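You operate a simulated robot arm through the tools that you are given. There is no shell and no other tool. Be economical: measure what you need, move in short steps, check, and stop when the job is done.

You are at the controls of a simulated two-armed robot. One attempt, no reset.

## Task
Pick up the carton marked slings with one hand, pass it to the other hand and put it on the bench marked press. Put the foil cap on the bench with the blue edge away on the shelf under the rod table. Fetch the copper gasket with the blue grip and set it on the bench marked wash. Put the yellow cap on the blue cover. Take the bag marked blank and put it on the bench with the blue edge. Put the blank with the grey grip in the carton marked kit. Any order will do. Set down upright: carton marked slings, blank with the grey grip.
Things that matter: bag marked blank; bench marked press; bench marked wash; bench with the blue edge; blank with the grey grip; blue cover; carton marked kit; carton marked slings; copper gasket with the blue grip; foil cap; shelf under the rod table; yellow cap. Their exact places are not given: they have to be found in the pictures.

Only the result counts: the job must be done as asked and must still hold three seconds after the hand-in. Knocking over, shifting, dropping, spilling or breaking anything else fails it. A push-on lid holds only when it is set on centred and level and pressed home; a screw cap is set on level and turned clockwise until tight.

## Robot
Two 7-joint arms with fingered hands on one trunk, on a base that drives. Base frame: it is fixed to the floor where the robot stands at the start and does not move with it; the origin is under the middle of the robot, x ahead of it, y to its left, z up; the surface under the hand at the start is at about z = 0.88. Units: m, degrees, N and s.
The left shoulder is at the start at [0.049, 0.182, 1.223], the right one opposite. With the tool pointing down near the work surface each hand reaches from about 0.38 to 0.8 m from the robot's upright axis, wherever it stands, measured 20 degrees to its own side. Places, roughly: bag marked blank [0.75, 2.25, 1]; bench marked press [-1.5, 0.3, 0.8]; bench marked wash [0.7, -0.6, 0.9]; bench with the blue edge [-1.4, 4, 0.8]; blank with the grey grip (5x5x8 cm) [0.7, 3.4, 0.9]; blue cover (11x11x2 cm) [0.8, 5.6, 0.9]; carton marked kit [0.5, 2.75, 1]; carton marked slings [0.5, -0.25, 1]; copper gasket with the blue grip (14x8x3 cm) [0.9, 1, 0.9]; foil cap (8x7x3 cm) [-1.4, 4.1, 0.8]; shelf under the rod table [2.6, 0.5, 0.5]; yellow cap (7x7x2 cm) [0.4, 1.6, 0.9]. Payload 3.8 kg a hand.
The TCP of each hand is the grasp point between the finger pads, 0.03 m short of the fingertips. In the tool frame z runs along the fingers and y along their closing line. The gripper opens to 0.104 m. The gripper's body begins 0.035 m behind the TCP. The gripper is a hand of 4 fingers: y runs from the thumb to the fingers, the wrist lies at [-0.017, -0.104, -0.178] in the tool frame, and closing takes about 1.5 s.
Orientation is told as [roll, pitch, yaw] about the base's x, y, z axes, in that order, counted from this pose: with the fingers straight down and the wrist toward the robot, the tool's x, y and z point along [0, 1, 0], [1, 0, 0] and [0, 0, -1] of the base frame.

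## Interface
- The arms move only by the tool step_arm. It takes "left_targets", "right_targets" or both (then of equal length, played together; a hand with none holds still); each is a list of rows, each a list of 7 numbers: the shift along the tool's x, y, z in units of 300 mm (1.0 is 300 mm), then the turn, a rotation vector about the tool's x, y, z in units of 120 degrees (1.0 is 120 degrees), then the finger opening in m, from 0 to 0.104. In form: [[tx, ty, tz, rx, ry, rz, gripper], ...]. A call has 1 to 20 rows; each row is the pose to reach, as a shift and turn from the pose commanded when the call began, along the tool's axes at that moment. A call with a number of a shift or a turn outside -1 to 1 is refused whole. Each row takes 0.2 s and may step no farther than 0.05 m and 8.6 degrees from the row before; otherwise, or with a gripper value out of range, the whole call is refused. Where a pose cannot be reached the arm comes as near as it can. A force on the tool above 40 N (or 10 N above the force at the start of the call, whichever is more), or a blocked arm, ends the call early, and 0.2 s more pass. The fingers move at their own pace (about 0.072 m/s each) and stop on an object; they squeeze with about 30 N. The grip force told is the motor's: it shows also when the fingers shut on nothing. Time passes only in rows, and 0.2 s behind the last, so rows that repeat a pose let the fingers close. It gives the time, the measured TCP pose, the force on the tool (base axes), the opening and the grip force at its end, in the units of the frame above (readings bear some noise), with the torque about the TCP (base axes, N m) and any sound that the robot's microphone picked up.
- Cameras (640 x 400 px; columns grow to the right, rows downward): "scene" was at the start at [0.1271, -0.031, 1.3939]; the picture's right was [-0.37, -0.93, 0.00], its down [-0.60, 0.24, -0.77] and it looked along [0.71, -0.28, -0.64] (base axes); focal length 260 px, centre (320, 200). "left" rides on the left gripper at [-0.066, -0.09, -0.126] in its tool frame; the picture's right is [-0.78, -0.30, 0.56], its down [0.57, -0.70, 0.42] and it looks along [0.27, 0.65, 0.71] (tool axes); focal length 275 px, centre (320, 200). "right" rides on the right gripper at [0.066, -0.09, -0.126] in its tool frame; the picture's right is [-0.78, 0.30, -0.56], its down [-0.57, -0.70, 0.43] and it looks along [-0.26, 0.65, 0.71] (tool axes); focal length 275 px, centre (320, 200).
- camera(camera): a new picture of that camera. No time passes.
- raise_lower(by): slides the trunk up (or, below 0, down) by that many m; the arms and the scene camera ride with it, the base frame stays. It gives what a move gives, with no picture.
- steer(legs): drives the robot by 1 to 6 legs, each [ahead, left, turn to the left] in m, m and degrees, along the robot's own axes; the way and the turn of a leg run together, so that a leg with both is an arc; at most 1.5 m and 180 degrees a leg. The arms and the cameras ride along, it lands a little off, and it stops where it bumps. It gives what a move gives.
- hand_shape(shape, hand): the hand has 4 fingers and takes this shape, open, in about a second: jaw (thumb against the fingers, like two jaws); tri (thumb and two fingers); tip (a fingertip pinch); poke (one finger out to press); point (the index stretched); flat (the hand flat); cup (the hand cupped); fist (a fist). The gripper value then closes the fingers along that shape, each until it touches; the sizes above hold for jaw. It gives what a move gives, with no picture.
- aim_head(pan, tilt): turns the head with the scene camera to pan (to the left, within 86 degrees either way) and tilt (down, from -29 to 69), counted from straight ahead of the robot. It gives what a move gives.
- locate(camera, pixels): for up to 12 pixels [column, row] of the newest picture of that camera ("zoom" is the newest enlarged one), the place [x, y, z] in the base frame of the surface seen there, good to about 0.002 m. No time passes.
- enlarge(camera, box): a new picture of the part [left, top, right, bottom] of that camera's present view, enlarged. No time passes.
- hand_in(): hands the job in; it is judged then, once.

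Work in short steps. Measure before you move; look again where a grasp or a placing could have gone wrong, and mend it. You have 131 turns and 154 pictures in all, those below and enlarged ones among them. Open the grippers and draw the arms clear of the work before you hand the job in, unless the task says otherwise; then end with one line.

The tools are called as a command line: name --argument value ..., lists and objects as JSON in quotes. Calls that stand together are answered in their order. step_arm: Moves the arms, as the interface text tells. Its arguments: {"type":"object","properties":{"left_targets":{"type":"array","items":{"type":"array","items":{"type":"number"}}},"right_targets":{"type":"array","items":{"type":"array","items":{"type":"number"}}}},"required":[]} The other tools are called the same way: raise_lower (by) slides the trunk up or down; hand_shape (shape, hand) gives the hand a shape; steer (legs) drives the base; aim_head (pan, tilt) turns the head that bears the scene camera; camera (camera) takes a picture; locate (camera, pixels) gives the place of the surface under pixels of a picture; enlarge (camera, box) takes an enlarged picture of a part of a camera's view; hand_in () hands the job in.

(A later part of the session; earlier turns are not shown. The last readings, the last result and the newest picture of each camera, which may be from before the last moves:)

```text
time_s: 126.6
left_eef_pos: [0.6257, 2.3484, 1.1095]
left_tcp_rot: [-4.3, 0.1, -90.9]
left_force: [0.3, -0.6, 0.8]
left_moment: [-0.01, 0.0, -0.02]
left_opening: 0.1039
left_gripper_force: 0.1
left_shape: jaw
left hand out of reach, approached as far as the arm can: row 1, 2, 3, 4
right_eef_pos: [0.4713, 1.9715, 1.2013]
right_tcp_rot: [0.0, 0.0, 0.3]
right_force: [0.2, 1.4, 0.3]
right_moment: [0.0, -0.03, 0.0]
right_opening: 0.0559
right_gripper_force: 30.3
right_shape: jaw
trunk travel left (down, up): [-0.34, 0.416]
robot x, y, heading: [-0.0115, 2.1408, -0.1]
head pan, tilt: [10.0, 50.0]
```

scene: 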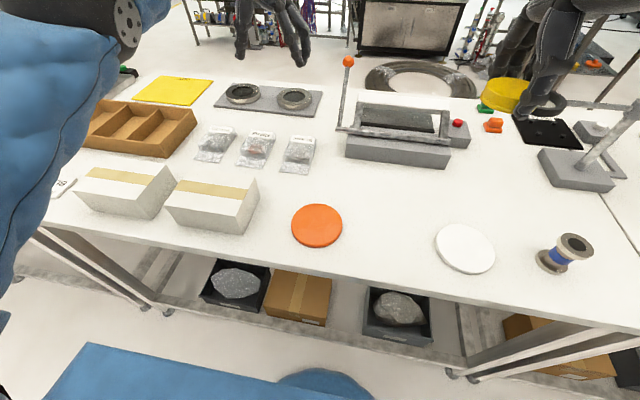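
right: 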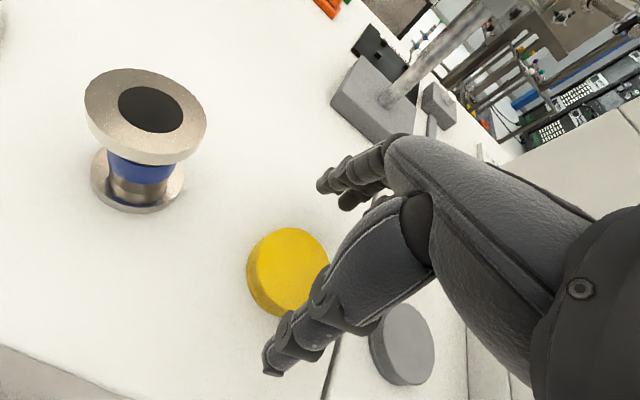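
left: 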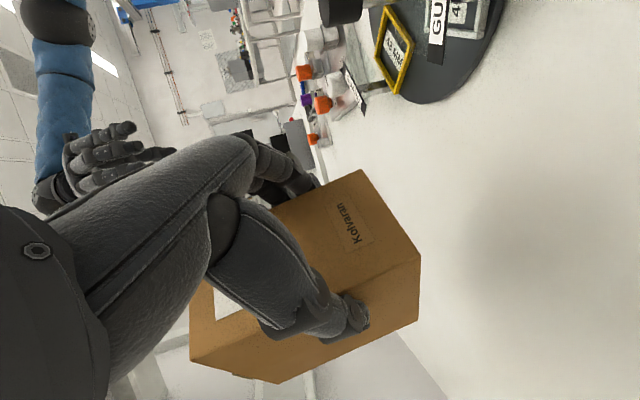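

Still limited, with a 4° tilt left. I ease the yaw back by 25° and pull the hand inwards to free the joints.

step_arm --left_targets '[[-0.05, 0.04, 0, 0, 0, -0.06, 0.104], [-0.1, 0.08, 0, 0, 0, -0.12, 0.104], [-0.15, 0.12, 0, 0, 0, -0.18, 0.104], [-0.2, 0.16, 0, 0, 0, -0.24, 0.104], [-0.25, 0.2, 0, 0, 0, -0.3, 0.104], [-0.25, 0.2, 0, 0, 0, -0.3, 0.104]]'

camera --camera "scene"

```text
time_s: 128.0
left_eef_pos: [0.6802, 2.3004, 1.1453]
left_tcp_rot: [-3.7, 2.4, -57.7]
left_force: [0.1, 0.5, -0.4]
left_moment: [0.01, 0.0, -0.02]
left_opening: 0.1039
left_gripper_force: 0.1
left_shape: jaw
left hand out of reach, approached as far as the arm can: row 1, 2, 3, 4, 5, 6
right_eef_pos: [0.4702, 1.9702, 1.2001]
right_tcp_rot: [0.0, 0.0, 0.5]
right_force: [-0.3, 0.2, -0.2]
right_moment: [0.04, 0.0, -0.03]
right_opening: 0.0559
right_gripper_force: 30.0
right_shape: jaw
trunk travel left (down, up): [-0.34, 0.416]
robot x, y, heading: [-0.0118, 2.1392, -0.0]
head pan, tilt: [10.0, 50.0]
```

```text
105 pictures are left
```

scene: 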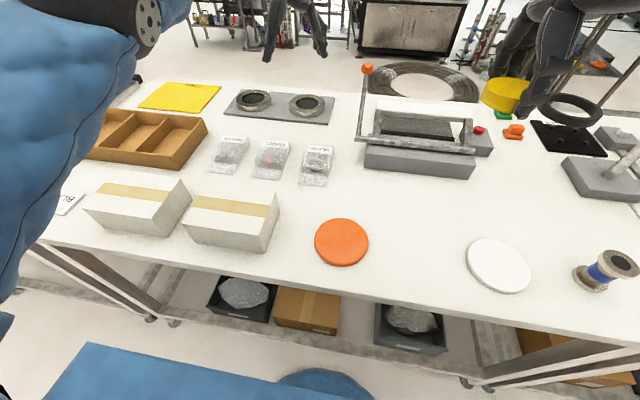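

The arm seems stuck near full stretch. I turn it fully back to yaw 0 while pulling back 0.2 m, to recover a normal pose.

step_arm --left_targets '[[-0.07, -0.044, 0, 0, 0, -0.06, 0.104], [-0.14, -0.088, 0, 0, 0, -0.12, 0.104], [-0.21, -0.132, 0, 0, 0, -0.18, 0.104], [-0.28, -0.176, 0, 0, 0, -0.24, 0.104], [-0.35, -0.22, 0, 0, 0, -0.3, 0.104], [-0.42, -0.264, 0, 0, 0, -0.36, 0.104], [-0.49, -0.308, 0, 0, 0, -0.42, 0.104], [-0.565, -0.353, 0, 0, 0, -0.48, 0.104], [-0.565, -0.353, 0, 0, 0, -0.48, 0.104]]'

```text
time_s: 130.0
left_eef_pos: [0.6918, 2.2588, 1.2583]
left_tcp_rot: [0.0, 4.6, 0.0]
left_force: [-0.3, 0.0, 0.5]
left_moment: [0.02, 0.0, 0.01]
left_opening: 0.1039
left_gripper_force: 0.0
left_shape: jaw
left hand out of reach, approached as far as the arm can: row 1, 2, 3, 4, 5, 6, 7, 8, 9
right_eef_pos: [0.4732, 1.9718, 1.2001]
right_tcp_rot: [0.0, -0.1, 0.6]
right_force: [0.7, 0.1, -0.2]
right_moment: [0.0, -0.01, -0.02]
right_opening: 0.0561
right_gripper_force: 30.2
right_shape: jaw
trunk travel left (down, up): [-0.34, 0.416]
robot x, y, heading: [-0.0086, 2.1408, 0.1]
head pan, tilt: [10.0, 50.0]
```

The command point still lies beyond reach. I keep pulling back 0.3 m along x to bring it inside.

step_arm --left_targets '[[0, -0.16, 0, 0, 0, 0, 0.104], [0, -0.32, 0, 0, 0, 0, 0.104], [0, -0.48, 0, 0, 0, 0, 0.104], [0, -0.64, 0, 0, 0, 0, 0.104], [0, -0.8, 0, 0, 0, 0, 0.104], [0, -0.96, 0, 0, 0, 0, 0.104], [0, -0.96, 0, 0, 0, 0, 0.104]]'

```text
time_s: 131.6
left_eef_pos: [0.5732, 2.1871, 1.4047]
left_tcp_rot: [0.1, 4.5, -0.2]
left_force: [0.7, 0.0, -0.6]
left_moment: [0.01, 0.0, 0.0]
left_opening: 0.1039
left_gripper_force: 0.1
left_shape: jaw
left hand out of reach, approached as far as the arm can: row 1, 2, 3, 4, 5, 6, 7
right_eef_pos: [0.4723, 1.9718, 1.2001]
right_tcp_rot: [-0.1, -0.1, 0.4]
right_force: [-0.3, -0.2, -0.1]
right_moment: [-0.01, -0.01, 0.0]
right_opening: 0.0563
right_gripper_force: 30.5
right_shape: jaw
trunk travel left (down, up): [-0.34, 0.416]
robot x, y, heading: [-0.0151, 2.1385, 0.0]
head pan, tilt: [10.0, 50.0]
```

The arm is stuck straight and my pulls carried the command point too close to the shoulder. I bring the command forward and inward (and move the right hand aside) so the elbow can bend.

step_arm --left_targets '[[-0.04, 0.14, -0.02, 0, 0, 0, 0.104], [-0.08, 0.28, -0.04, 0, 0, 0, 0.104], [-0.12, 0.42, -0.06, 0, 0, 0, 0.104], [-0.16, 0.56, -0.08, 0, 0, 0, 0.104], [-0.2, 0.7, -0.1, 0, 0, 0, 0.104], [-0.25, 0.84, -0.12, 0, 0, 0, 0.104], [-0.3, 0.96, -0.15, 0, 0, 0, 0.104], [-0.3, 0.96, -0.15, 0, 0, 0, 0.104]]' --right_targets '[[-0.08, 0, 0, 0, 0, 0, 0.045], [-0.16, 0, 0, 0, 0, 0, 0.045], [-0.24, 0, 0, 0, 0, 0, 0.045], [-0.32, 0, 0, 0, 0, 0, 0.045], [-0.4, 0, 0, 0, 0, 0, 0.045], [-0.48, 0, 0, 0, 0, 0, 0.045], [-0.55, 0, 0, 0, 0, 0, 0.045], [-0.55, 0, 0, 0, 0, 0, 0.045]]'

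camera --camera "scene"

```text
time_s: 133.4
left_eef_pos: [0.6514, 2.1914, 1.3037]
left_tcp_rot: [0.1, 4.3, -0.2]
left_force: [-1.1, -0.6, -0.1]
left_moment: [0.0, 0.02, 0.01]
left_opening: 0.104
left_gripper_force: 0.2
left_shape: jaw
left hand out of reach, approached as far as the arm can: row 1, 2, 3, 4, 5, 6, 7, 8
right_eef_pos: [0.4713, 1.8061, 1.1986]
right_tcp_rot: [0.0, 0.0, 0.6]
right_force: [-0.2, -0.6, -0.4]
right_moment: [0.03, 0.01, 0.0]
right_opening: 0.0562
right_gripper_force: 29.9
right_shape: jaw
trunk travel left (down, up): [-0.34, 0.416]
robot x, y, heading: [-0.012, 2.139, 0.1]
head pan, tilt: [10.0, 50.0]
```

```text
104 pictures are left
```

scene: 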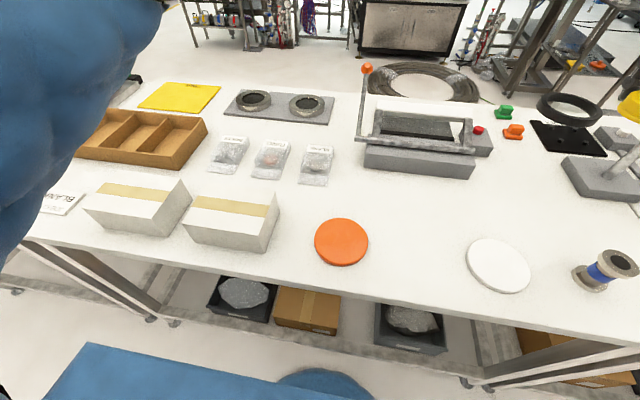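

Comparing moves shows the elbow is locked straight. The elbow points out to the left, so a sideways swing to the right should flex it; I try that with the right hand moved a bit further away.

step_arm --left_targets '[[-0.13, -0.04, 0.02, 0, 0, 0, 0.104], [-0.26, -0.08, 0.04, 0, 0, 0, 0.104], [-0.39, -0.14, 0.07, 0, 0, 0, 0.104], [-0.52, -0.22, 0.1, 0, 0, 0, 0.104], [-0.65, -0.31, 0.13, 0, 0, 0, 0.104], [-0.75, -0.4, 0.16, 0, 0, 0, 0.104], [-0.8, -0.5, 0.18, 0, 0, 0, 0.104], [-0.8, -0.5, 0.18, 0, 0, 0, 0.104]]' --right_targets '[[-0.06, 0, 0, 0, 0, 0, 0.045], [-0.12, 0, 0, 0, 0, 0, 0.045], [-0.18, 0, 0, 0, 0, 0, 0.045], [-0.2, 0, 0, 0, 0, 0, 0.045], [-0.2, 0, 0, 0, 0, 0, 0.045], [-0.2, 0, 0, 0, 0, 0, 0.045], [-0.2, 0, 0, 0, 0, 0, 0.045], [-0.2, 0, 0, 0, 0, 0, 0.045]]'

```text
time_s: 135.2
left_eef_pos: [0.5104, 1.9697, 1.2623]
left_tcp_rot: [-0.1, 4.4, -0.2]
left_force: [0.4, -2.2, 0.5]
left_moment: [-0.04, 0.01, -0.02]
left_opening: 0.104
left_gripper_force: 0.1
left_shape: jaw
left hand out of reach, approached as far as the arm can: row 2, 3, 4, 5, 6, 7, 8
right_eef_pos: [0.4752, 1.7468, 1.1994]
right_tcp_rot: [0.0, 0.0, 0.5]
right_force: [0.2, 0.7, -0.7]
right_moment: [0.02, 0.02, -0.03]
right_opening: 0.0561
right_gripper_force: 29.6
right_shape: jaw
trunk travel left (down, up): [-0.34, 0.416]
robot x, y, heading: [-0.0098, 2.1376, -0.1]
head pan, tilt: [10.0, 50.0]
```

It followed this time (wrist distance 0.57). I now correct the 4.4° pitch and pull the hand back to a normal pose.

step_arm --left_targets '[[0.0, -0.1, 0, -0.01, 0, 0, 0.104], [0.1, -0.2, 0, -0.02, 0, 0, 0.104], [0.2, -0.3, 0, -0.037, 0, 0, 0.104], [0.3, -0.3, 0, -0.037, 0, 0, 0.104], [0.4, -0.3, 0, -0.037, 0, 0, 0.104], [0.5, -0.3, 0, -0.037, 0, 0, 0.104], [0.5, -0.3, 0, -0.037, 0, 0, 0.104]]'

```text
time_s: 136.8
left_eef_pos: [0.4217, 2.1179, 1.2662]
left_tcp_rot: [0.2, -0.1, -0.3]
left_force: [-0.2, -0.5, 0.2]
left_moment: [0.02, 0.02, -0.06]
left_opening: 0.1042
left_gripper_force: 0.1
left_shape: jaw
right_eef_pos: [0.4737, 1.7465, 1.2008]
right_tcp_rot: [0.1, 0.0, 0.4]
right_force: [-0.2, -0.6, -0.3]
right_moment: [0.0, 0.03, -0.01]
right_opening: 0.056
right_gripper_force: 29.7
right_shape: jaw
trunk travel left (down, up): [-0.34, 0.416]
robot x, y, heading: [-0.0091, 2.1384, -0.0]
head pan, tilt: [10.0, 50.0]
```

Recovered to a normal pose. I lower the trunk 0.1 m, and turn the hand to yaw -80 while keeping it closer in, then extend at low height.

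raise_lower --by -0.1

step_arm --left_targets '[[0.04, 0.03, 0.036, 0, 0, 0.061, 0.104], [0.08, 0.06, 0.071, 0, 0, 0.121, 0.104], [0.12, 0.09, 0.107, 0, 0, 0.182, 0.104], [0.16, 0.12, 0.142, 0, 0, 0.243, 0.104], [0.2, 0.15, 0.178, 0, 0, 0.303, 0.104], [0.235, 0.18, 0.213, 0, 0, 0.364, 0.104], [0.27, 0.21, 0.249, 0, 0, 0.424, 0.104], [0.31, 0.24, 0.284, 0, 0, 0.485, 0.104], [0.35, 0.27, 0.32, 0, 0, 0.546, 0.104], [0.39, 0.3, 0.355, 0, 0, 0.606, 0.104], [0.43, 0.33, 0.39, 0, 0, 0.667, 0.104], [0.43, 0.33, 0.39, 0, 0, 0.667, 0.104]]'

camera --camera "scene"

```text
time_s: 138.1
left_eef_pos: [0.4214, 2.1192, 1.1649]
left_tcp_rot: [0.0, -0.2, -0.3]
left_force: [-1.3, 0.3, 0.4]
left_moment: [0.01, -0.01, -0.01]
left_opening: 0.1041
left_gripper_force: 0.0
left_shape: jaw
right_eef_pos: [0.4728, 1.7474, 1.101]
right_tcp_rot: [0.1, 0.0, 0.4]
right_force: [0.9, 0.2, 0.2]
right_moment: [0.01, -0.01, 0.02]
right_opening: 0.0561
right_gripper_force: 30.0
right_shape: jaw
trunk travel left (down, up): [-0.24, 0.516]
robot x, y, heading: [-0.011, 2.1393, 0.1]
head pan, tilt: [10.0, 50.0]
```

```text
time_s: 140.7
left_eef_pos: [0.5233, 2.2489, 1.0482]
left_tcp_rot: [0.1, 0.1, -80.3]
left_force: [-0.3, 0.8, 0.3]
left_moment: [0.02, -0.05, 0.02]
left_opening: 0.1042
left_gripper_force: 0.0
left_shape: jaw
right_eef_pos: [0.4732, 1.7476, 1.0998]
right_tcp_rot: [0.0, 0.1, 0.4]
right_force: [0.8, -0.1, -0.1]
right_moment: [0.0, -0.02, -0.01]
right_opening: 0.0561
right_gripper_force: 29.4
right_shape: jaw
trunk travel left (down, up): [-0.24, 0.516]
robot x, y, heading: [-0.0099, 2.1376, 0.1]
head pan, tilt: [10.0, 50.0]
```

```text
103 pictures are left
```

scene: 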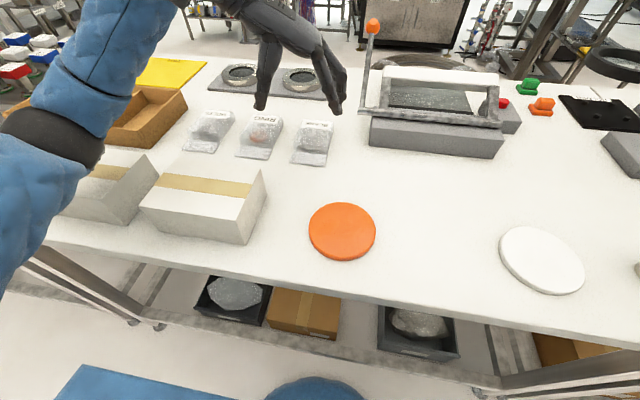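

Reached. I check the bag's place again and the forearm's height above the white cartons.

enlarge --camera "scene" --box '[220, 80, 380, 180]'

locate --camera "zoom" --pixels '[[310, 165], [445, 170], [380, 180], [380, 260], [300, 260], [420, 265], [245, 230], [145, 110], [480, 120], [295, 320], [425, 335]]'

locate --camera "scene" --pixels '[[60, 160], [90, 150], [95, 95], [200, 185], [30, 140]]'

```text
4.00 times, centred on (300, 130) of scene
```

zoom: 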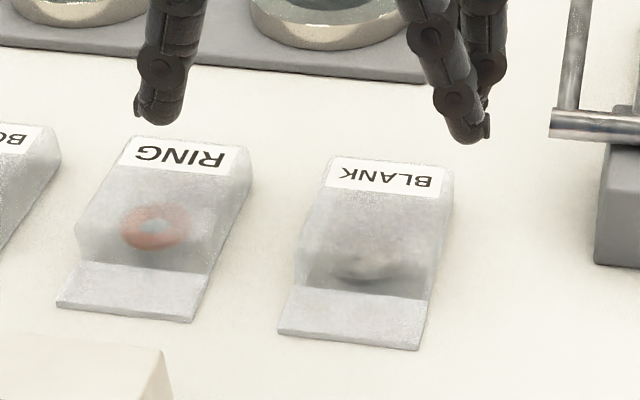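

```text
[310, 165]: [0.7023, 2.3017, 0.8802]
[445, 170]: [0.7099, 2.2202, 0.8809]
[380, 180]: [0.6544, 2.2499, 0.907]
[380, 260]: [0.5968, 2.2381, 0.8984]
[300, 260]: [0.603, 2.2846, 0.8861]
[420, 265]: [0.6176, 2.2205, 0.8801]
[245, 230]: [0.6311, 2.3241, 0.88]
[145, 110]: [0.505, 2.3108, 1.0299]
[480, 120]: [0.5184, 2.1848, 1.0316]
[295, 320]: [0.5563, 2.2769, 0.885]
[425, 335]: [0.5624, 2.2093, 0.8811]
```

```text
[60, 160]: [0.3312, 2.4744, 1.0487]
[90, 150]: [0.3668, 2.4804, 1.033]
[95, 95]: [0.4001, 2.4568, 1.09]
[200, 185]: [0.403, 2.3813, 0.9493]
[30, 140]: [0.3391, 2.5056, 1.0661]
```

The forearm clears the carton by a few cm; I raise the trunk 0.05 m for more, then extend over the bag to z≈0.95.

raise_lower --by 0.05

step_arm --left_targets '[[0.05, 0.01, 0.08, 0, 0, 0, 0.104], [0.12, 0.02, 0.18, 0, 0, 0, 0.104], [0.2, 0.035, 0.28, 0, 0, 0, 0.104], [0.28, 0.05, 0.38, 0, 0, 0, 0.104], [0.328, 0.058, 0.46, 0, 0, 0, 0.104], [0.328, 0.058, 0.493, 0, 0, 0, 0.104], [0.328, 0.058, 0.493, 0, 0, 0, 0.104]]'

camera --camera "left"

enlarge --camera "scene" --box '[140, 60, 380, 210]'

```text
time_s: 141.6
left_eef_pos: [0.523, 2.2481, 1.0986]
left_tcp_rot: [-0.1, 0.1, -80.3]
left_force: [-0.3, -0.3, 0.3]
left_moment: [0.0, -0.02, -0.03]
left_opening: 0.1042
left_gripper_force: 0.0
left_shape: jaw
right_eef_pos: [0.4737, 1.7459, 1.1485]
right_tcp_rot: [0.0, 0.0, 0.4]
right_force: [0.2, -0.2, -1.0]
right_moment: [0.0, 0.01, -0.02]
right_opening: 0.056
right_gripper_force: 29.8
right_shape: jaw
trunk travel left (down, up): [-0.29, 0.466]
robot x, y, heading: [-0.0101, 2.1363, 0.0]
head pan, tilt: [10.0, 50.0]
```

```text
time_s: 143.2
left_eef_pos: [0.623, 2.2484, 0.9513]
left_tcp_rot: [0.1, -0.1, -80.4]
left_force: [0.1, 0.1, -0.4]
left_moment: [-0.02, -0.02, 0.03]
left_opening: 0.1038
left_gripper_force: 0.0
left_shape: jaw
right_eef_pos: [0.4738, 1.7474, 1.1509]
right_tcp_rot: [0.0, 0.0, 0.3]
right_force: [0.2, 0.3, 0.5]
right_moment: [0.0, -0.01, -0.02]
right_opening: 0.0562
right_gripper_force: 30.4
right_shape: jaw
trunk travel left (down, up): [-0.29, 0.466]
robot x, y, heading: [-0.0099, 2.1354, 0.0]
head pan, tilt: [10.0, 50.0]
```

```text
101 pictures are left
```

left: 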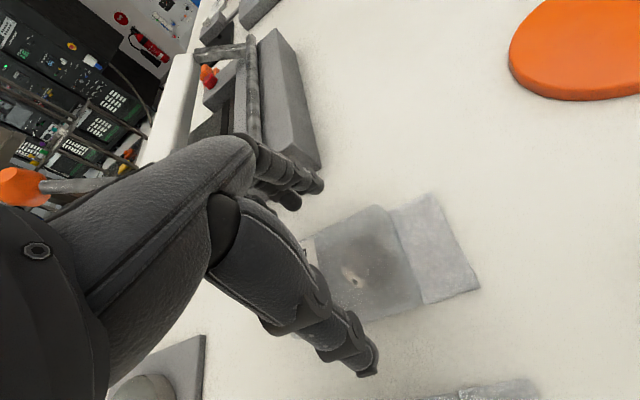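

```text
2.67 times, centred on (260, 135) of scene
```

zoom: 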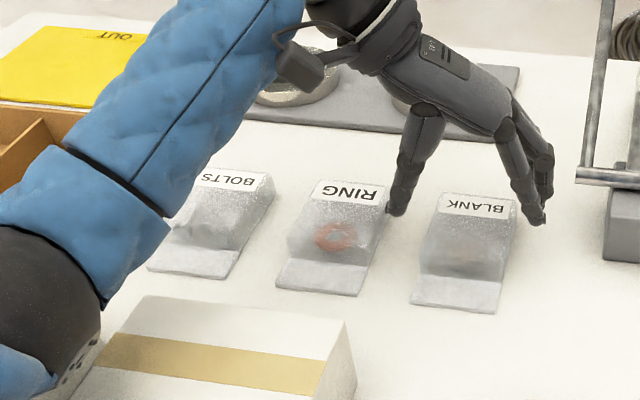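

The thumb comes down close to the RING bag. I locate the thumb tip, fingertips and bag edges.

locate --camera "zoom" --pixels '[[394, 213], [388, 200], [543, 220], [385, 235], [372, 250], [425, 235], [420, 275], [505, 240], [388, 182]]'

locate --camera "left" --pixels '[[368, 370], [360, 345], [320, 185], [300, 205], [420, 300], [385, 318], [380, 205], [480, 395]]'

```text
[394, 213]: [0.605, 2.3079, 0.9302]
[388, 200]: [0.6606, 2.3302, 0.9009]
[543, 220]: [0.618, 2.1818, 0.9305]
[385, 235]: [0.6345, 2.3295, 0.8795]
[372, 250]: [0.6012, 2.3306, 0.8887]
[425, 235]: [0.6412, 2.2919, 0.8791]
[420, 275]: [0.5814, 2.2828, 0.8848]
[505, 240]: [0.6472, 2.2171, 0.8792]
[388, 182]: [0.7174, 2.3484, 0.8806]
```

```text
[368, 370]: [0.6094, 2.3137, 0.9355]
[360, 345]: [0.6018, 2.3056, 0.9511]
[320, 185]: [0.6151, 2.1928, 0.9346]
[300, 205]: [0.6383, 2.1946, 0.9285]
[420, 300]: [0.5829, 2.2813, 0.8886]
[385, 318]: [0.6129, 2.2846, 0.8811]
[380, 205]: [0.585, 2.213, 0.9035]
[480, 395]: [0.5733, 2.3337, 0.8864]
```

Clearances are fine (thumb outer 2.314, RING edge 2.330). I descend to z≈0.915 and close.

step_arm --left_targets '[[0, 0, 0.04, 0, 0, 0, 0.104], [0, 0, 0.08, 0, 0, 0, 0.104], [0, 0, 0.121, 0, 0, 0, 0.104], [0, 0, 0.121, 0, 0, 0, 0.09], [0, 0, 0.121, 0, 0, 0, 0.08], [0, 0, 0.121, 0, 0, 0, 0.06], [0, 0, 0.121, 0, 0, 0, 0.05], [0, 0, 0.121, 0, 0, 0, 0.05], [0, 0, 0.121, 0, 0, 0, 0.05], [0, 0, 0.121, 0, 0, 0, 0.05], [0, 0, 0.121, 0, 0, 0, 0.05]]'

step_arm --left_targets '[[0, 0, -0.03, 0, 0, 0, 0.045], [0, 0, -0.07, 0, 0, 0, 0.045], [0, 0, -0.12, 0, 0, 0, 0.045], [0, 0, -0.17, 0, 0, 0, 0.045], [0, 0, -0.17, 0, 0, 0, 0.045]]'

enlarge --camera "scene" --box '[140, 60, 380, 210]'

```text
time_s: 145.6
left_eef_pos: [0.6218, 2.2449, 0.9256]
left_tcp_rot: [0.9, 0.0, -80.3]
left_force: [-0.3, -0.5, -0.3]
left_moment: [-0.02, 0.0, 0.0]
left_opening: 0.069
left_gripper_force: 29.4
left_shape: jaw
right_eef_pos: [0.4691, 1.7438, 1.1515]
right_tcp_rot: [0.2, -0.2, 0.4]
right_force: [0.2, 0.6, 0.5]
right_moment: [0.01, -0.01, -0.03]
right_opening: 0.0562
right_gripper_force: 30.2
right_shape: jaw
trunk travel left (down, up): [-0.29, 0.466]
robot x, y, heading: [-0.0102, 2.1364, -0.1]
head pan, tilt: [10.0, 50.0]
```

```text
time_s: 146.8
left_eef_pos: [0.6232, 2.2465, 0.9639]
left_tcp_rot: [0.0, 0.1, -80.2]
left_force: [0.1, 0.1, -1.5]
left_moment: [0.01, 0.0, 0.0]
left_opening: 0.069
left_gripper_force: 30.1
left_shape: jaw
right_eef_pos: [0.4734, 1.7477, 1.1493]
right_tcp_rot: [0.0, 0.1, 0.4]
right_force: [0.2, -0.2, -1.2]
right_moment: [-0.03, -0.01, 0.02]
right_opening: 0.056
right_gripper_force: 29.4
right_shape: jaw
trunk travel left (down, up): [-0.29, 0.466]
robot x, y, heading: [-0.0083, 2.1397, 0.2]
head pan, tilt: [10.0, 50.0]
```

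```text
2.67 times, centred on (260, 135) of scene
```

zoom: 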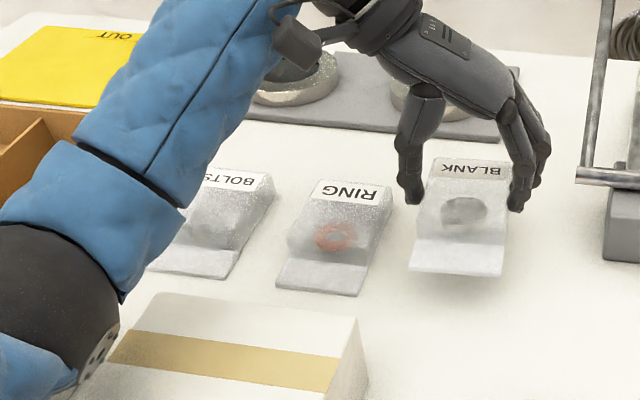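

The bag is lifted. I raise the trunk straight up by 0.25, pull the hand in, and check the white cartons.

raise_lower --by 0.25

step_arm --left_targets '[[-0.1, 0, 0, 0, 0, 0, 0.045], [-0.2, 0, 0, 0, 0, 0, 0.045], [-0.3, 0, -0.04, 0, 0, 0, 0.045], [-0.4, 0, -0.08, 0, 0, 0, 0.045], [-0.4, 0, -0.08, 0, 0, 0, 0.045]]'

camera --camera "scene"

```text
time_s: 149.4
left_eef_pos: [0.622, 2.247, 1.2161]
left_tcp_rot: [0.1, 0.0, -80.3]
left_force: [-0.4, 0.0, -0.7]
left_moment: [0.0, 0.01, 0.01]
left_opening: 0.0691
left_gripper_force: 30.1
left_shape: jaw
right_eef_pos: [0.4733, 1.7455, 1.3996]
right_tcp_rot: [0.0, 0.0, 0.4]
right_force: [-0.1, -0.6, 0.2]
right_moment: [0.0, -0.01, 0.04]
right_opening: 0.0561
right_gripper_force: 30.0
right_shape: jaw
trunk travel left (down, up): [-0.54, 0.216]
robot x, y, heading: [-0.0082, 2.1367, -0.1]
head pan, tilt: [10.0, 50.0]
```

```text
time_s: 150.6
left_eef_pos: [0.5072, 2.2252, 1.2403]
left_tcp_rot: [0.0, 0.2, -80.3]
left_force: [1.0, -0.1, -1.2]
left_moment: [0.0, 0.01, -0.03]
left_opening: 0.0689
left_gripper_force: 29.9
left_shape: jaw
right_eef_pos: [0.4735, 1.7468, 1.3994]
right_tcp_rot: [0.0, 0.0, 0.4]
right_force: [0.6, -0.2, 0.3]
right_moment: [0.0, 0.0, 0.0]
right_opening: 0.0561
right_gripper_force: 29.3
right_shape: jaw
trunk travel left (down, up): [-0.54, 0.216]
robot x, y, heading: [-0.0117, 2.1393, 0.0]
head pan, tilt: [10.0, 50.0]
```

```text
98 pictures are left
```

scene: 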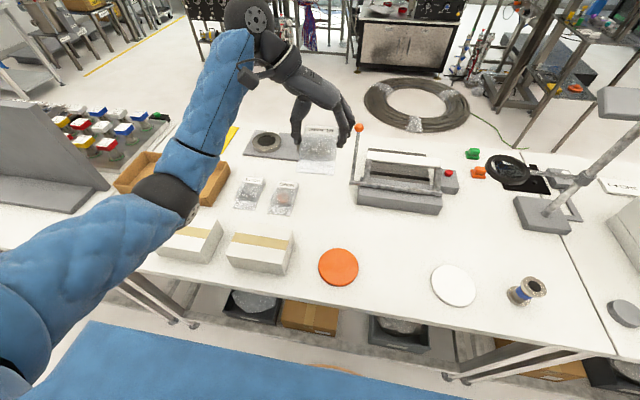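

The bag is held and the rest looks undisturbed. I back off, drive to y≈3.95 and turn around to the blue-edged bench.

steer --legs '[[-0.4, 0, 0], [0, 1.3, 0], [0, 0.5, 0], [0, 0, 90], [0, 0, 90]]'

aim_head --pan 0 --tilt 45

camera --camera "scene"

```text
time_s: 169.5
left_eef_pos: [-0.9186, 3.8515, 1.2389]
left_tcp_rot: [0.1, 0.0, 100.5]
left_force: [0.7, -0.1, -1.7]
left_moment: [-0.01, -0.01, 0.01]
left_opening: 0.069
left_gripper_force: 29.8
left_shape: jaw
right_eef_pos: [-0.8931, 4.3306, 1.3995]
right_tcp_rot: [0.0, 0.0, -178.7]
right_force: [0.1, 0.0, 0.0]
right_moment: [-0.03, 0.01, 0.02]
right_opening: 0.0556
right_gripper_force: 30.0
right_shape: jaw
trunk travel left (down, up): [-0.54, 0.216]
robot x, y, heading: [-0.4019, 3.9459, -179.3]
head pan, tilt: [10.0, 50.0]
```

```text
time_s: 170.2
left_eef_pos: [-0.9193, 3.8503, 1.2412]
left_tcp_rot: [0.2, 0.0, 100.5]
left_force: [0.1, -0.1, -0.7]
left_moment: [-0.04, 0.0, -0.01]
left_opening: 0.0689
left_gripper_force: 30.4
left_shape: jaw
right_eef_pos: [-0.8928, 4.3312, 1.3999]
right_tcp_rot: [0.1, 0.0, -178.8]
right_force: [0.3, -0.3, -0.4]
right_moment: [-0.05, 0.0, 0.0]
right_opening: 0.0557
right_gripper_force: 29.8
right_shape: jaw
trunk travel left (down, up): [-0.54, 0.216]
robot x, y, heading: [-0.4024, 3.9453, -179.0]
head pan, tilt: [0.0, 45.0]
```

```text
97 pictures are left
```

scene: 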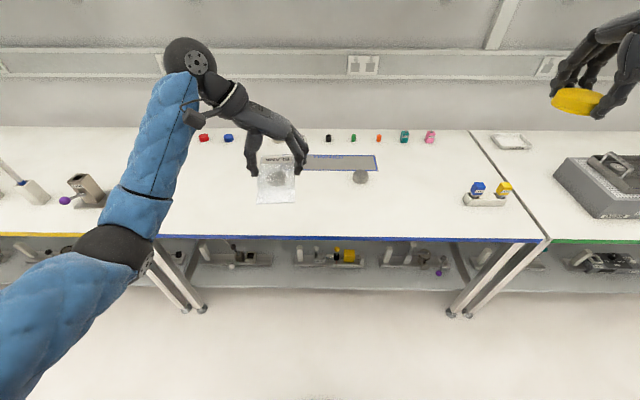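

The blue-edged bench is ahead; the foil cap is the grey piece at (360,177). I measure it and the free area.

enlarge --camera "scene" --box '[240, 120, 480, 270]'

locate --camera "scene" --pixels '[[360, 177], [352, 177], [369, 177], [360, 170], [360, 184], [300, 238], [200, 235], [230, 200], [375, 168], [300, 215], [480, 200], [540, 238]]'

```text
2.67 times, centred on (360, 195) of scene
```

zoom: 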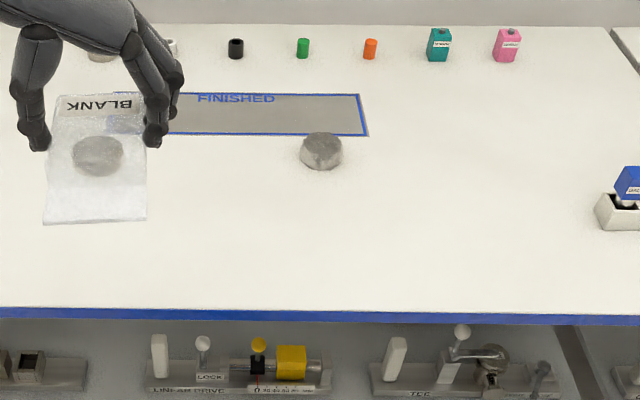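

```text
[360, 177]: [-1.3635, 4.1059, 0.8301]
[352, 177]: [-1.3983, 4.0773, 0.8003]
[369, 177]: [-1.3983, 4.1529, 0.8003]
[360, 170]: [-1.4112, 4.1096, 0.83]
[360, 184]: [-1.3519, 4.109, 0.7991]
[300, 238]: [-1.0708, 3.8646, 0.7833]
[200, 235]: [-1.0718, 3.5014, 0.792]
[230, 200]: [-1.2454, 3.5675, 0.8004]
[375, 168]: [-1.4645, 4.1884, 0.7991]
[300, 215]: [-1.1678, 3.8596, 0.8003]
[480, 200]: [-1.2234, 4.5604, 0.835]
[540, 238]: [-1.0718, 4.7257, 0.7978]
```

Foil cap at (-1.385,4.108), top 0.83; bench top 0.80, edge at x=-1.07. I drive 0.32 ahead and lower the trunk to put the bag at about (-1.24,3.85).

steer --legs '[[0.32, 0, 0]]'

raise_lower --by -0.3

step_arm --left_targets '[[0, 0, 0.06, 0, 0, 0, 0.045], [0, 0, 0.12, 0, 0, 0, 0.045], [0, 0, 0.18, 0, 0, 0, 0.045], [0, 0, 0.24, 0, 0, 0, 0.045], [0, 0, 0.24, 0, 0, 0, 0.045]]'

camera --camera "scene"

```text
time_s: 172.3
left_eef_pos: [-1.2424, 3.8486, 1.241]
left_tcp_rot: [0.0, 0.0, 100.3]
left_force: [0.0, 0.4, -1.5]
left_moment: [0.02, -0.02, -0.02]
left_opening: 0.0687
left_gripper_force: 30.2
left_shape: jaw
right_eef_pos: [-1.2145, 4.3287, 1.3999]
right_tcp_rot: [0.1, 0.0, -178.9]
right_force: [-0.9, 0.3, 0.9]
right_moment: [-0.02, 0.01, 0.01]
right_opening: 0.0558
right_gripper_force: 29.6
right_shape: jaw
trunk travel left (down, up): [-0.54, 0.216]
robot x, y, heading: [-0.7274, 3.9412, -179.5]
head pan, tilt: [0.0, 45.0]
```

```text
time_s: 175.3
left_eef_pos: [-1.2416, 3.8481, 0.9423]
left_tcp_rot: [0.2, -0.1, 100.2]
left_force: [0.2, -0.6, -1.1]
left_moment: [0.02, -0.01, -0.01]
left_opening: 0.0687
left_gripper_force: 30.4
left_shape: jaw
right_eef_pos: [-1.2126, 4.3282, 1.1012]
right_tcp_rot: [-0.1, 0.0, -178.9]
right_force: [-0.3, -1.0, -0.4]
right_moment: [0.03, 0.02, -0.02]
right_opening: 0.0553
right_gripper_force: 30.2
right_shape: jaw
trunk travel left (down, up): [-0.24, 0.516]
robot x, y, heading: [-0.7245, 3.9426, -179.4]
head pan, tilt: [0.0, 45.0]
```

```text
time_s: 176.6
left_eef_pos: [-1.2424, 3.8486, 0.8706]
left_tcp_rot: [0.1, 0.0, 100.3]
left_force: [0.0, -0.3, -1.9]
left_moment: [0.02, -0.03, -0.01]
left_opening: 0.0687
left_gripper_force: 29.6
left_shape: jaw
right_eef_pos: [-1.2146, 4.3292, 1.1002]
right_tcp_rot: [0.1, 0.1, -179.0]
right_force: [0.0, -1.3, -0.4]
right_moment: [0.0, -0.01, -0.01]
right_opening: 0.0554
right_gripper_force: 30.4
right_shape: jaw
trunk travel left (down, up): [-0.24, 0.516]
robot x, y, heading: [-0.7241, 3.9438, -179.6]
head pan, tilt: [0.0, 45.0]
```

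```text
95 pictures are left
```

scene: 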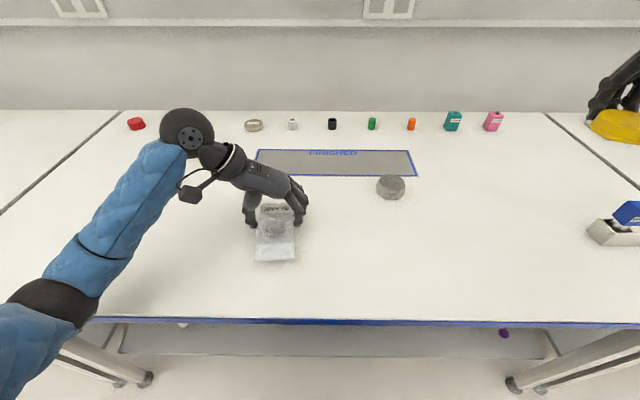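

The bag hangs just above a clear spot (275,240). I lower the last ~2.5 cm in small rows until contact and then release.

step_arm --left_targets '[[0, 0, 0.025, 0, 0, 0, 0.045], [0, 0, 0.045, 0, 0, 0, 0.045], [0, 0, 0.06, 0, 0, 0, 0.045], [0, 0, 0.07, 0, 0, 0, 0.045], [0, 0, 0.08, 0, 0, 0, 0.045], [0, 0, 0.09, 0, 0, 0, 0.045], [0, 0, 0.1, 0, 0, 0, 0.045]]'

step_arm --left_targets '[[0, 0, 0, 0, 0, 0, 0.104], [0, 0, 0, 0, 0, 0, 0.104], [0, 0, 0, 0, 0, 0, 0.104], [0, 0, 0, 0, 0, 0, 0.104], [0, 0, 0, 0, 0, 0, 0.104], [0, 0, -0.1, 0, 0, 0, 0.104], [0, 0, -0.22, 0, 0, 0, 0.104], [0, 0, -0.34, 0, 0, 0, 0.104], [0, 0, -0.46, 0, 0, 0, 0.104]]'

camera --camera "scene"

```text
time_s: 178.2
left_eef_pos: [-1.24, 3.8502, 0.8436]
left_tcp_rot: [0.5, -0.3, 100.3]
left_force: [0.6, -0.4, 20.5]
left_moment: [-0.16, 0.01, -0.06]
left_opening: 0.0681
left_gripper_force: 30.2
left_shape: jaw
right_eef_pos: [-1.2117, 4.3279, 1.1021]
right_tcp_rot: [0.1, -0.1, -178.8]
right_force: [0.3, -0.4, 0.1]
right_moment: [0.0, -0.03, 0.02]
right_opening: 0.0558
right_gripper_force: 29.6
right_shape: jaw
trunk travel left (down, up): [-0.24, 0.516]
robot x, y, heading: [-0.7245, 3.94, -179.1]
head pan, tilt: [0.0, 45.0]
```

```text
time_s: 180.2
left_eef_pos: [-1.2409, 3.8505, 0.9756]
left_tcp_rot: [0.1, 0.2, 100.3]
left_force: [0.1, 1.0, 0.0]
left_moment: [0.0, 0.02, -0.01]
left_opening: 0.1037
left_gripper_force: 0.1
left_shape: jaw
right_eef_pos: [-1.2128, 4.329, 1.0999]
right_tcp_rot: [0.0, 0.0, -178.9]
right_force: [0.2, -0.4, -0.5]
right_moment: [0.02, -0.01, 0.02]
right_opening: 0.0556
right_gripper_force: 30.2
right_shape: jaw
trunk travel left (down, up): [-0.24, 0.516]
robot x, y, heading: [-0.7278, 3.9418, -179.3]
head pan, tilt: [0.0, 45.0]
```

```text
94 pictures are left
```

scene: 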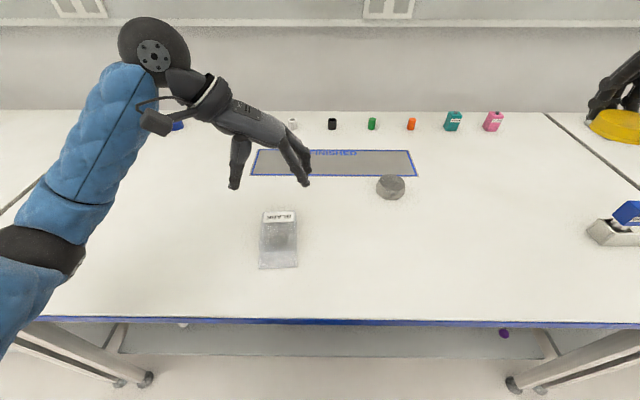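

The bag lies on the blue-edged bench. I drive 0.3 m right and turn the left hand to a 45° forward tilt (closing along y) to take the foil cap in a way that later fits under the rod table.

steer --legs '[[0, -0.3, -0.6]]'

step_arm --left_targets '[[0.024, -0.015, 0.027, -0.005, 0.053, 0.011, 0.104], [0.048, -0.03, 0.053, -0.009, 0.107, 0.023, 0.104], [0.072, -0.045, 0.08, -0.014, 0.16, 0.034, 0.104], [0.095, -0.06, 0.107, -0.019, 0.214, 0.045, 0.104], [0.119, -0.076, 0.134, -0.024, 0.267, 0.056, 0.104], [0.143, -0.09, 0.16, -0.028, 0.321, 0.068, 0.104], [0.167, -0.106, 0.187, -0.033, 0.374, 0.079, 0.104], [0.167, -0.106, 0.187, -0.033, 0.374, 0.079, 0.104]]'

camera --camera "scene"

```text
time_s: 182.2
left_eef_pos: [-1.2445, 4.1536, 0.977]
left_tcp_rot: [0.2, 0.1, 100.1]
left_force: [0.0, 0.8, 0.4]
left_moment: [-0.04, 0.0, 0.0]
left_opening: 0.1035
left_gripper_force: 0.0
left_shape: jaw
right_eef_pos: [-1.2135, 4.6315, 1.1002]
right_tcp_rot: [0.2, -0.1, -179.3]
right_force: [0.8, 0.9, -0.2]
right_moment: [0.0, 0.01, 0.02]
right_opening: 0.0554
right_gripper_force: 29.9
right_shape: jaw
trunk travel left (down, up): [-0.24, 0.516]
robot x, y, heading: [-0.7244, 4.2401, -179.7]
head pan, tilt: [0.0, 45.0]
```

```text
time_s: 184.0
left_eef_pos: [-1.287, 4.1116, 0.9192]
left_tcp_rot: [45.2, 0.2, 89.9]
left_force: [0.3, 0.0, 0.2]
left_moment: [0.02, 0.0, 0.0]
left_opening: 0.1036
left_gripper_force: 0.1
left_shape: jaw
right_eef_pos: [-1.2135, 4.6314, 1.1]
right_tcp_rot: [0.0, 0.0, -179.2]
right_force: [0.3, -0.9, -0.5]
right_moment: [-0.04, -0.04, 0.02]
right_opening: 0.0555
right_gripper_force: 30.2
right_shape: jaw
trunk travel left (down, up): [-0.24, 0.516]
robot x, y, heading: [-0.7265, 4.2367, -179.7]
head pan, tilt: [0.0, 45.0]
```

```text
93 pictures are left
```

scene: 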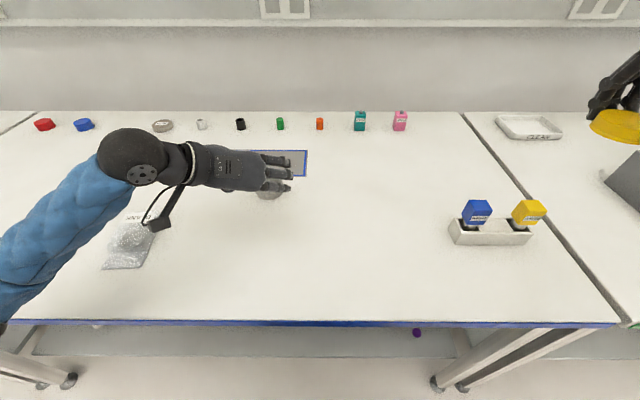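

Approaching: I look with the left camera to centre on the foil cap.

camera --camera "left"

enlarge --camera "scene" --box '[220, 140, 316, 200]'

```text
92 pictures are left
```

left: 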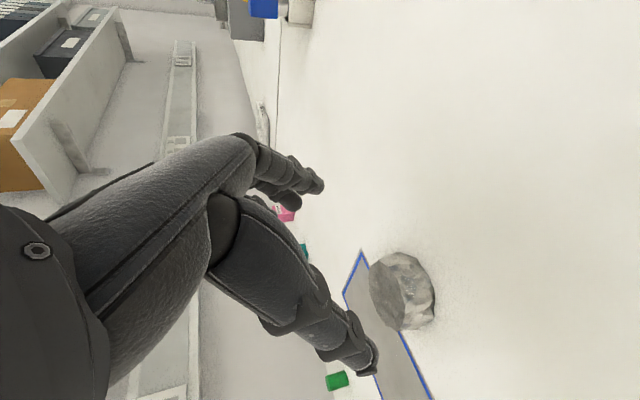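

```text
6.67 times, centred on (268, 170) of scene
```

zoom: 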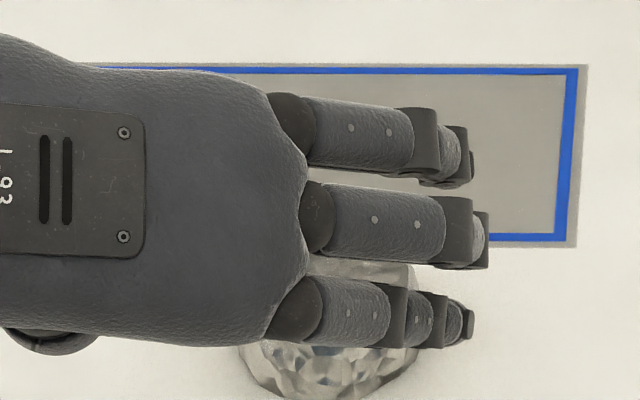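

I locate the foil cap's outline in the left view: edges about (370,290), (432,265), (400,252), (405,328).

locate --camera "left" --pixels '[[375, 275], [400, 258], [430, 280], [425, 315], [400, 322], [415, 290], [390, 290], [373, 300], [368, 370], [318, 188]]'

```text
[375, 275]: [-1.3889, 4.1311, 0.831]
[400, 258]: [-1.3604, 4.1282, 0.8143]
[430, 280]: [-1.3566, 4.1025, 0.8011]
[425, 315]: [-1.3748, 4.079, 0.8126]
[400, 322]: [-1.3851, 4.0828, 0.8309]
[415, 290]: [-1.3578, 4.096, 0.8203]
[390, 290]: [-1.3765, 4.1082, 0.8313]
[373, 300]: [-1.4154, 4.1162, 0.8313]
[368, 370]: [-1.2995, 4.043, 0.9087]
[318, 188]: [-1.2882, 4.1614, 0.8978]
```

Cap centre (-1.387,4.107), about 0.066 wide. I advance along the 45° tool axis to it and close.

step_arm --left_targets '[[0.003, -0.005, 0.1, 0, 0, 0, 0.104], [0.006, -0.01, 0.2, 0, 0, 0, 0.104], [0.009, -0.013, 0.3, 0, 0, 0, 0.104], [0.012, -0.013, 0.38, 0, 0, 0, 0.104], [0.012, -0.013, 0.45, 0, 0, 0, 0.104], [0.012, -0.013, 0.45, 0, 0, 0, 0.104]]'

camera --camera "left"

```text
time_s: 185.4
left_eef_pos: [-1.3855, 4.1103, 0.8282]
left_tcp_rot: [45.5, -0.3, 89.9]
left_force: [-0.2, -1.5, 9.0]
left_moment: [0.63, 0.02, 0.02]
left_opening: 0.1037
left_gripper_force: 0.0
left_shape: jaw
right_eef_pos: [-1.2129, 4.6308, 1.1016]
right_tcp_rot: [0.0, 0.0, -179.4]
right_force: [-0.8, 0.3, -0.9]
right_moment: [0.0, 0.03, 0.01]
right_opening: 0.0554
right_gripper_force: 30.1
right_shape: jaw
trunk travel left (down, up): [-0.24, 0.516]
robot x, y, heading: [-0.7264, 4.2404, -179.7]
head pan, tilt: [0.0, 45.0]
```

```text
90 pictures are left
```

left: 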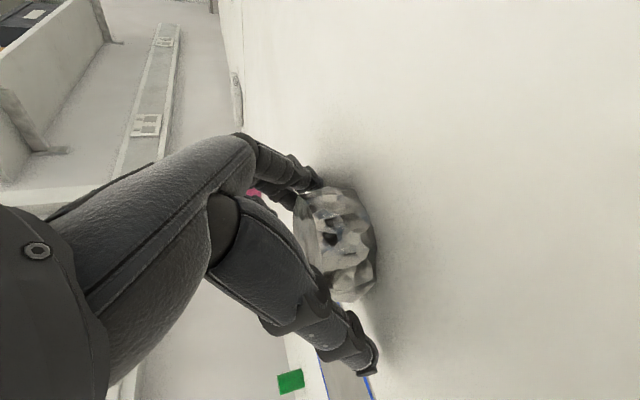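

The cap is between thumb and fingers with light table contact. I close and lift.

step_arm --left_targets '[[-0.005, 0, -0.005, 0, 0, 0, 0.09], [-0.005, 0, -0.005, 0, 0, 0, 0.07], [-0.005, 0, -0.005, 0, 0, 0, 0.05], [-0.005, 0, -0.005, 0, 0, 0, 0.045], [-0.005, 0, -0.005, 0, 0, 0, 0.045], [-0.005, 0, -0.005, 0, 0, 0, 0.045], [-0.005, 0, -0.005, 0, 0, 0, 0.045], [-0.005, 0, -0.005, 0, 0, 0, 0.045], [-0.005, 0, -0.005, 0, 0, 0, 0.045]]'

step_arm --left_targets '[[0.03, 0, -0.03, 0, 0, 0, 0.04], [0.08, 0, -0.08, 0, 0, 0, 0.04], [0.14, 0, -0.14, 0, 0, 0, 0.04], [0.2, 0, -0.2, 0, 0, 0, 0.04], [0.2, 0, -0.2, 0, 0, 0, 0.04]]'

camera --camera "left"

camera --camera "scene"

```text
time_s: 187.4
left_eef_pos: [-1.3815, 4.113, 0.831]
left_tcp_rot: [45.6, -0.1, 90.0]
left_force: [2.2, 8.6, 23.5]
left_moment: [1.46, 0.17, -0.2]
left_opening: 0.0547
left_gripper_force: 30.2
left_shape: jaw
right_eef_pos: [-1.2105, 4.6312, 1.1011]
right_tcp_rot: [0.1, -0.2, -179.3]
right_force: [-0.2, 0.1, 0.3]
right_moment: [0.05, 0.02, 0.01]
right_opening: 0.0558
right_gripper_force: 29.7
right_shape: jaw
trunk travel left (down, up): [-0.24, 0.516]
robot x, y, heading: [-0.7286, 4.2396, -179.5]
head pan, tilt: [0.0, 45.0]
```

```text
time_s: 188.6
left_eef_pos: [-1.3846, 4.1079, 0.911]
left_tcp_rot: [45.0, 0.1, 90.0]
left_force: [0.1, 1.0, -0.6]
left_moment: [0.02, 0.03, 0.02]
left_opening: 0.0548
left_gripper_force: 29.7
left_shape: jaw
right_eef_pos: [-1.2127, 4.6306, 1.1004]
right_tcp_rot: [0.0, 0.0, -179.3]
right_force: [0.4, 0.5, 0.0]
right_moment: [-0.02, -0.01, 0.02]
right_opening: 0.0557
right_gripper_force: 30.4
right_shape: jaw
trunk travel left (down, up): [-0.24, 0.516]
robot x, y, heading: [-0.7267, 4.2371, -179.6]
head pan, tilt: [0.0, 45.0]
```

```text
89 pictures are left
```

left: 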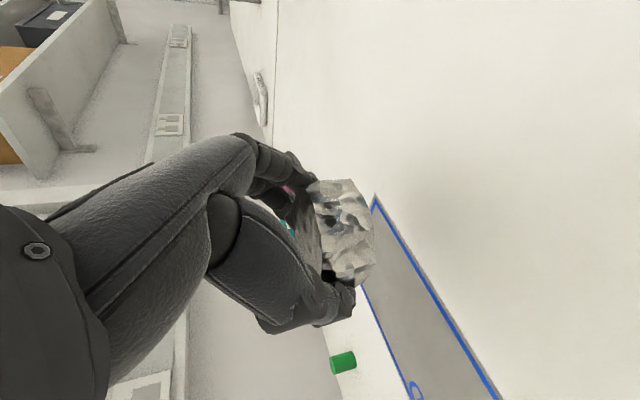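

```text
88 pictures are left
```

scene: 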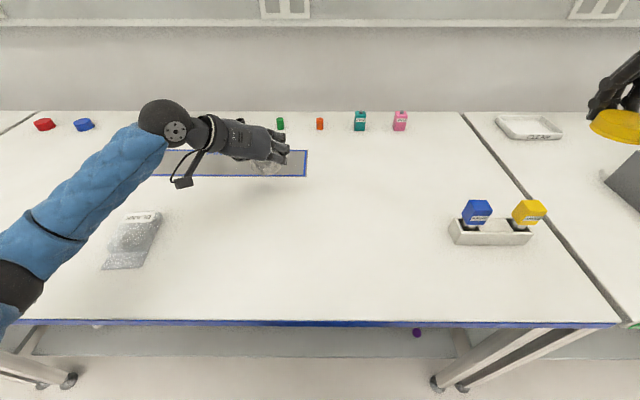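

The foil cap is held. I pull in, raise the trunk, back off and turn toward +y to look along the corridor.

step_arm --left_targets '[[-0.06, 0, -0.1, 0, 0, 0, 0.04], [-0.12, 0, -0.2, 0, 0, 0, 0.04], [-0.18, 0, -0.3, 0, 0, 0, 0.04], [-0.22, 0, -0.4, 0, 0, 0, 0.04], [-0.22, 0, -0.4, 0, 0, 0, 0.04]]'

raise_lower --by 0.3

steer --legs '[[-0.36, 0, 0], [0, 0, -90]]'

aim_head --pan -20 --tilt 20

camera --camera "scene"

```text
time_s: 189.8
left_eef_pos: [-1.2533, 4.1093, 0.9528]
left_tcp_rot: [44.9, 0.0, 89.9]
left_force: [1.0, -0.7, 0.8]
left_moment: [-0.02, 0.02, 0.01]
left_opening: 0.0542
left_gripper_force: 29.8
left_shape: jaw
right_eef_pos: [-1.214, 4.6308, 1.1002]
right_tcp_rot: [-0.1, 0.0, -179.3]
right_force: [-0.2, -0.3, -0.4]
right_moment: [-0.02, 0.04, 0.0]
right_opening: 0.0556
right_gripper_force: 30.1
right_shape: jaw
trunk travel left (down, up): [-0.24, 0.516]
robot x, y, heading: [-0.7283, 4.2394, -179.6]
head pan, tilt: [0.0, 45.0]
```

```text
time_s: 192.8
left_eef_pos: [-1.2526, 4.1089, 1.2501]
left_tcp_rot: [45.1, 0.0, 89.9]
left_force: [0.3, -0.2, 0.4]
left_moment: [-0.05, 0.0, 0.0]
left_opening: 0.0546
left_gripper_force: 29.9
left_shape: jaw
right_eef_pos: [-1.2123, 4.6317, 1.3997]
right_tcp_rot: [0.1, 0.0, -179.3]
right_force: [0.0, -0.4, -0.3]
right_moment: [0.01, 0.0, 0.04]
right_opening: 0.0555
right_gripper_force: 29.7
right_shape: jaw
trunk travel left (down, up): [-0.54, 0.216]
robot x, y, heading: [-0.7242, 4.2397, -179.6]
head pan, tilt: [0.0, 45.0]
```

```text
time_s: 199.1
left_eef_pos: [-0.4678, 4.7708, 1.2513]
left_tcp_rot: [45.1, 0.0, -2.1]
left_force: [0.1, 0.2, -0.6]
left_moment: [0.01, 0.02, 0.0]
left_opening: 0.0542
left_gripper_force: 29.7
left_shape: jaw
right_eef_pos: [0.0528, 4.7135, 1.4007]
right_tcp_rot: [0.0, 0.0, 88.7]
right_force: [-0.3, -0.8, -0.6]
right_moment: [-0.03, 0.02, -0.02]
right_opening: 0.0552
right_gripper_force: 29.4
right_shape: jaw
trunk travel left (down, up): [-0.54, 0.216]
robot x, y, heading: [-0.3535, 4.2426, 88.4]
head pan, tilt: [0.0, 45.0]
```

```text
time_s: 199.9
left_eef_pos: [-0.468, 4.7699, 1.2497]
left_tcp_rot: [45.1, 0.0, -2.1]
left_force: [-0.6, 0.4, 0.9]
left_moment: [0.02, -0.02, -0.01]
left_opening: 0.0546
left_gripper_force: 29.7
left_shape: jaw
right_eef_pos: [0.0518, 4.713, 1.3989]
right_tcp_rot: [0.0, 0.0, 88.7]
right_force: [0.7, 0.1, -0.2]
right_moment: [0.03, -0.02, 0.03]
right_opening: 0.0552
right_gripper_force: 29.9
right_shape: jaw
trunk travel left (down, up): [-0.54, 0.216]
robot x, y, heading: [-0.3554, 4.2404, 88.2]
head pan, tilt: [-20.0, 20.0]
```

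```text
87 pictures are left
```

scene: 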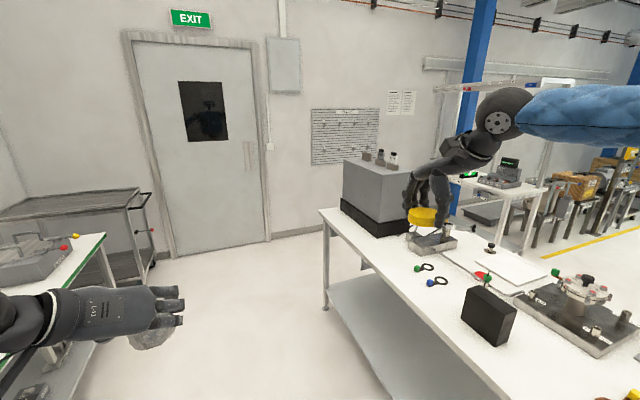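

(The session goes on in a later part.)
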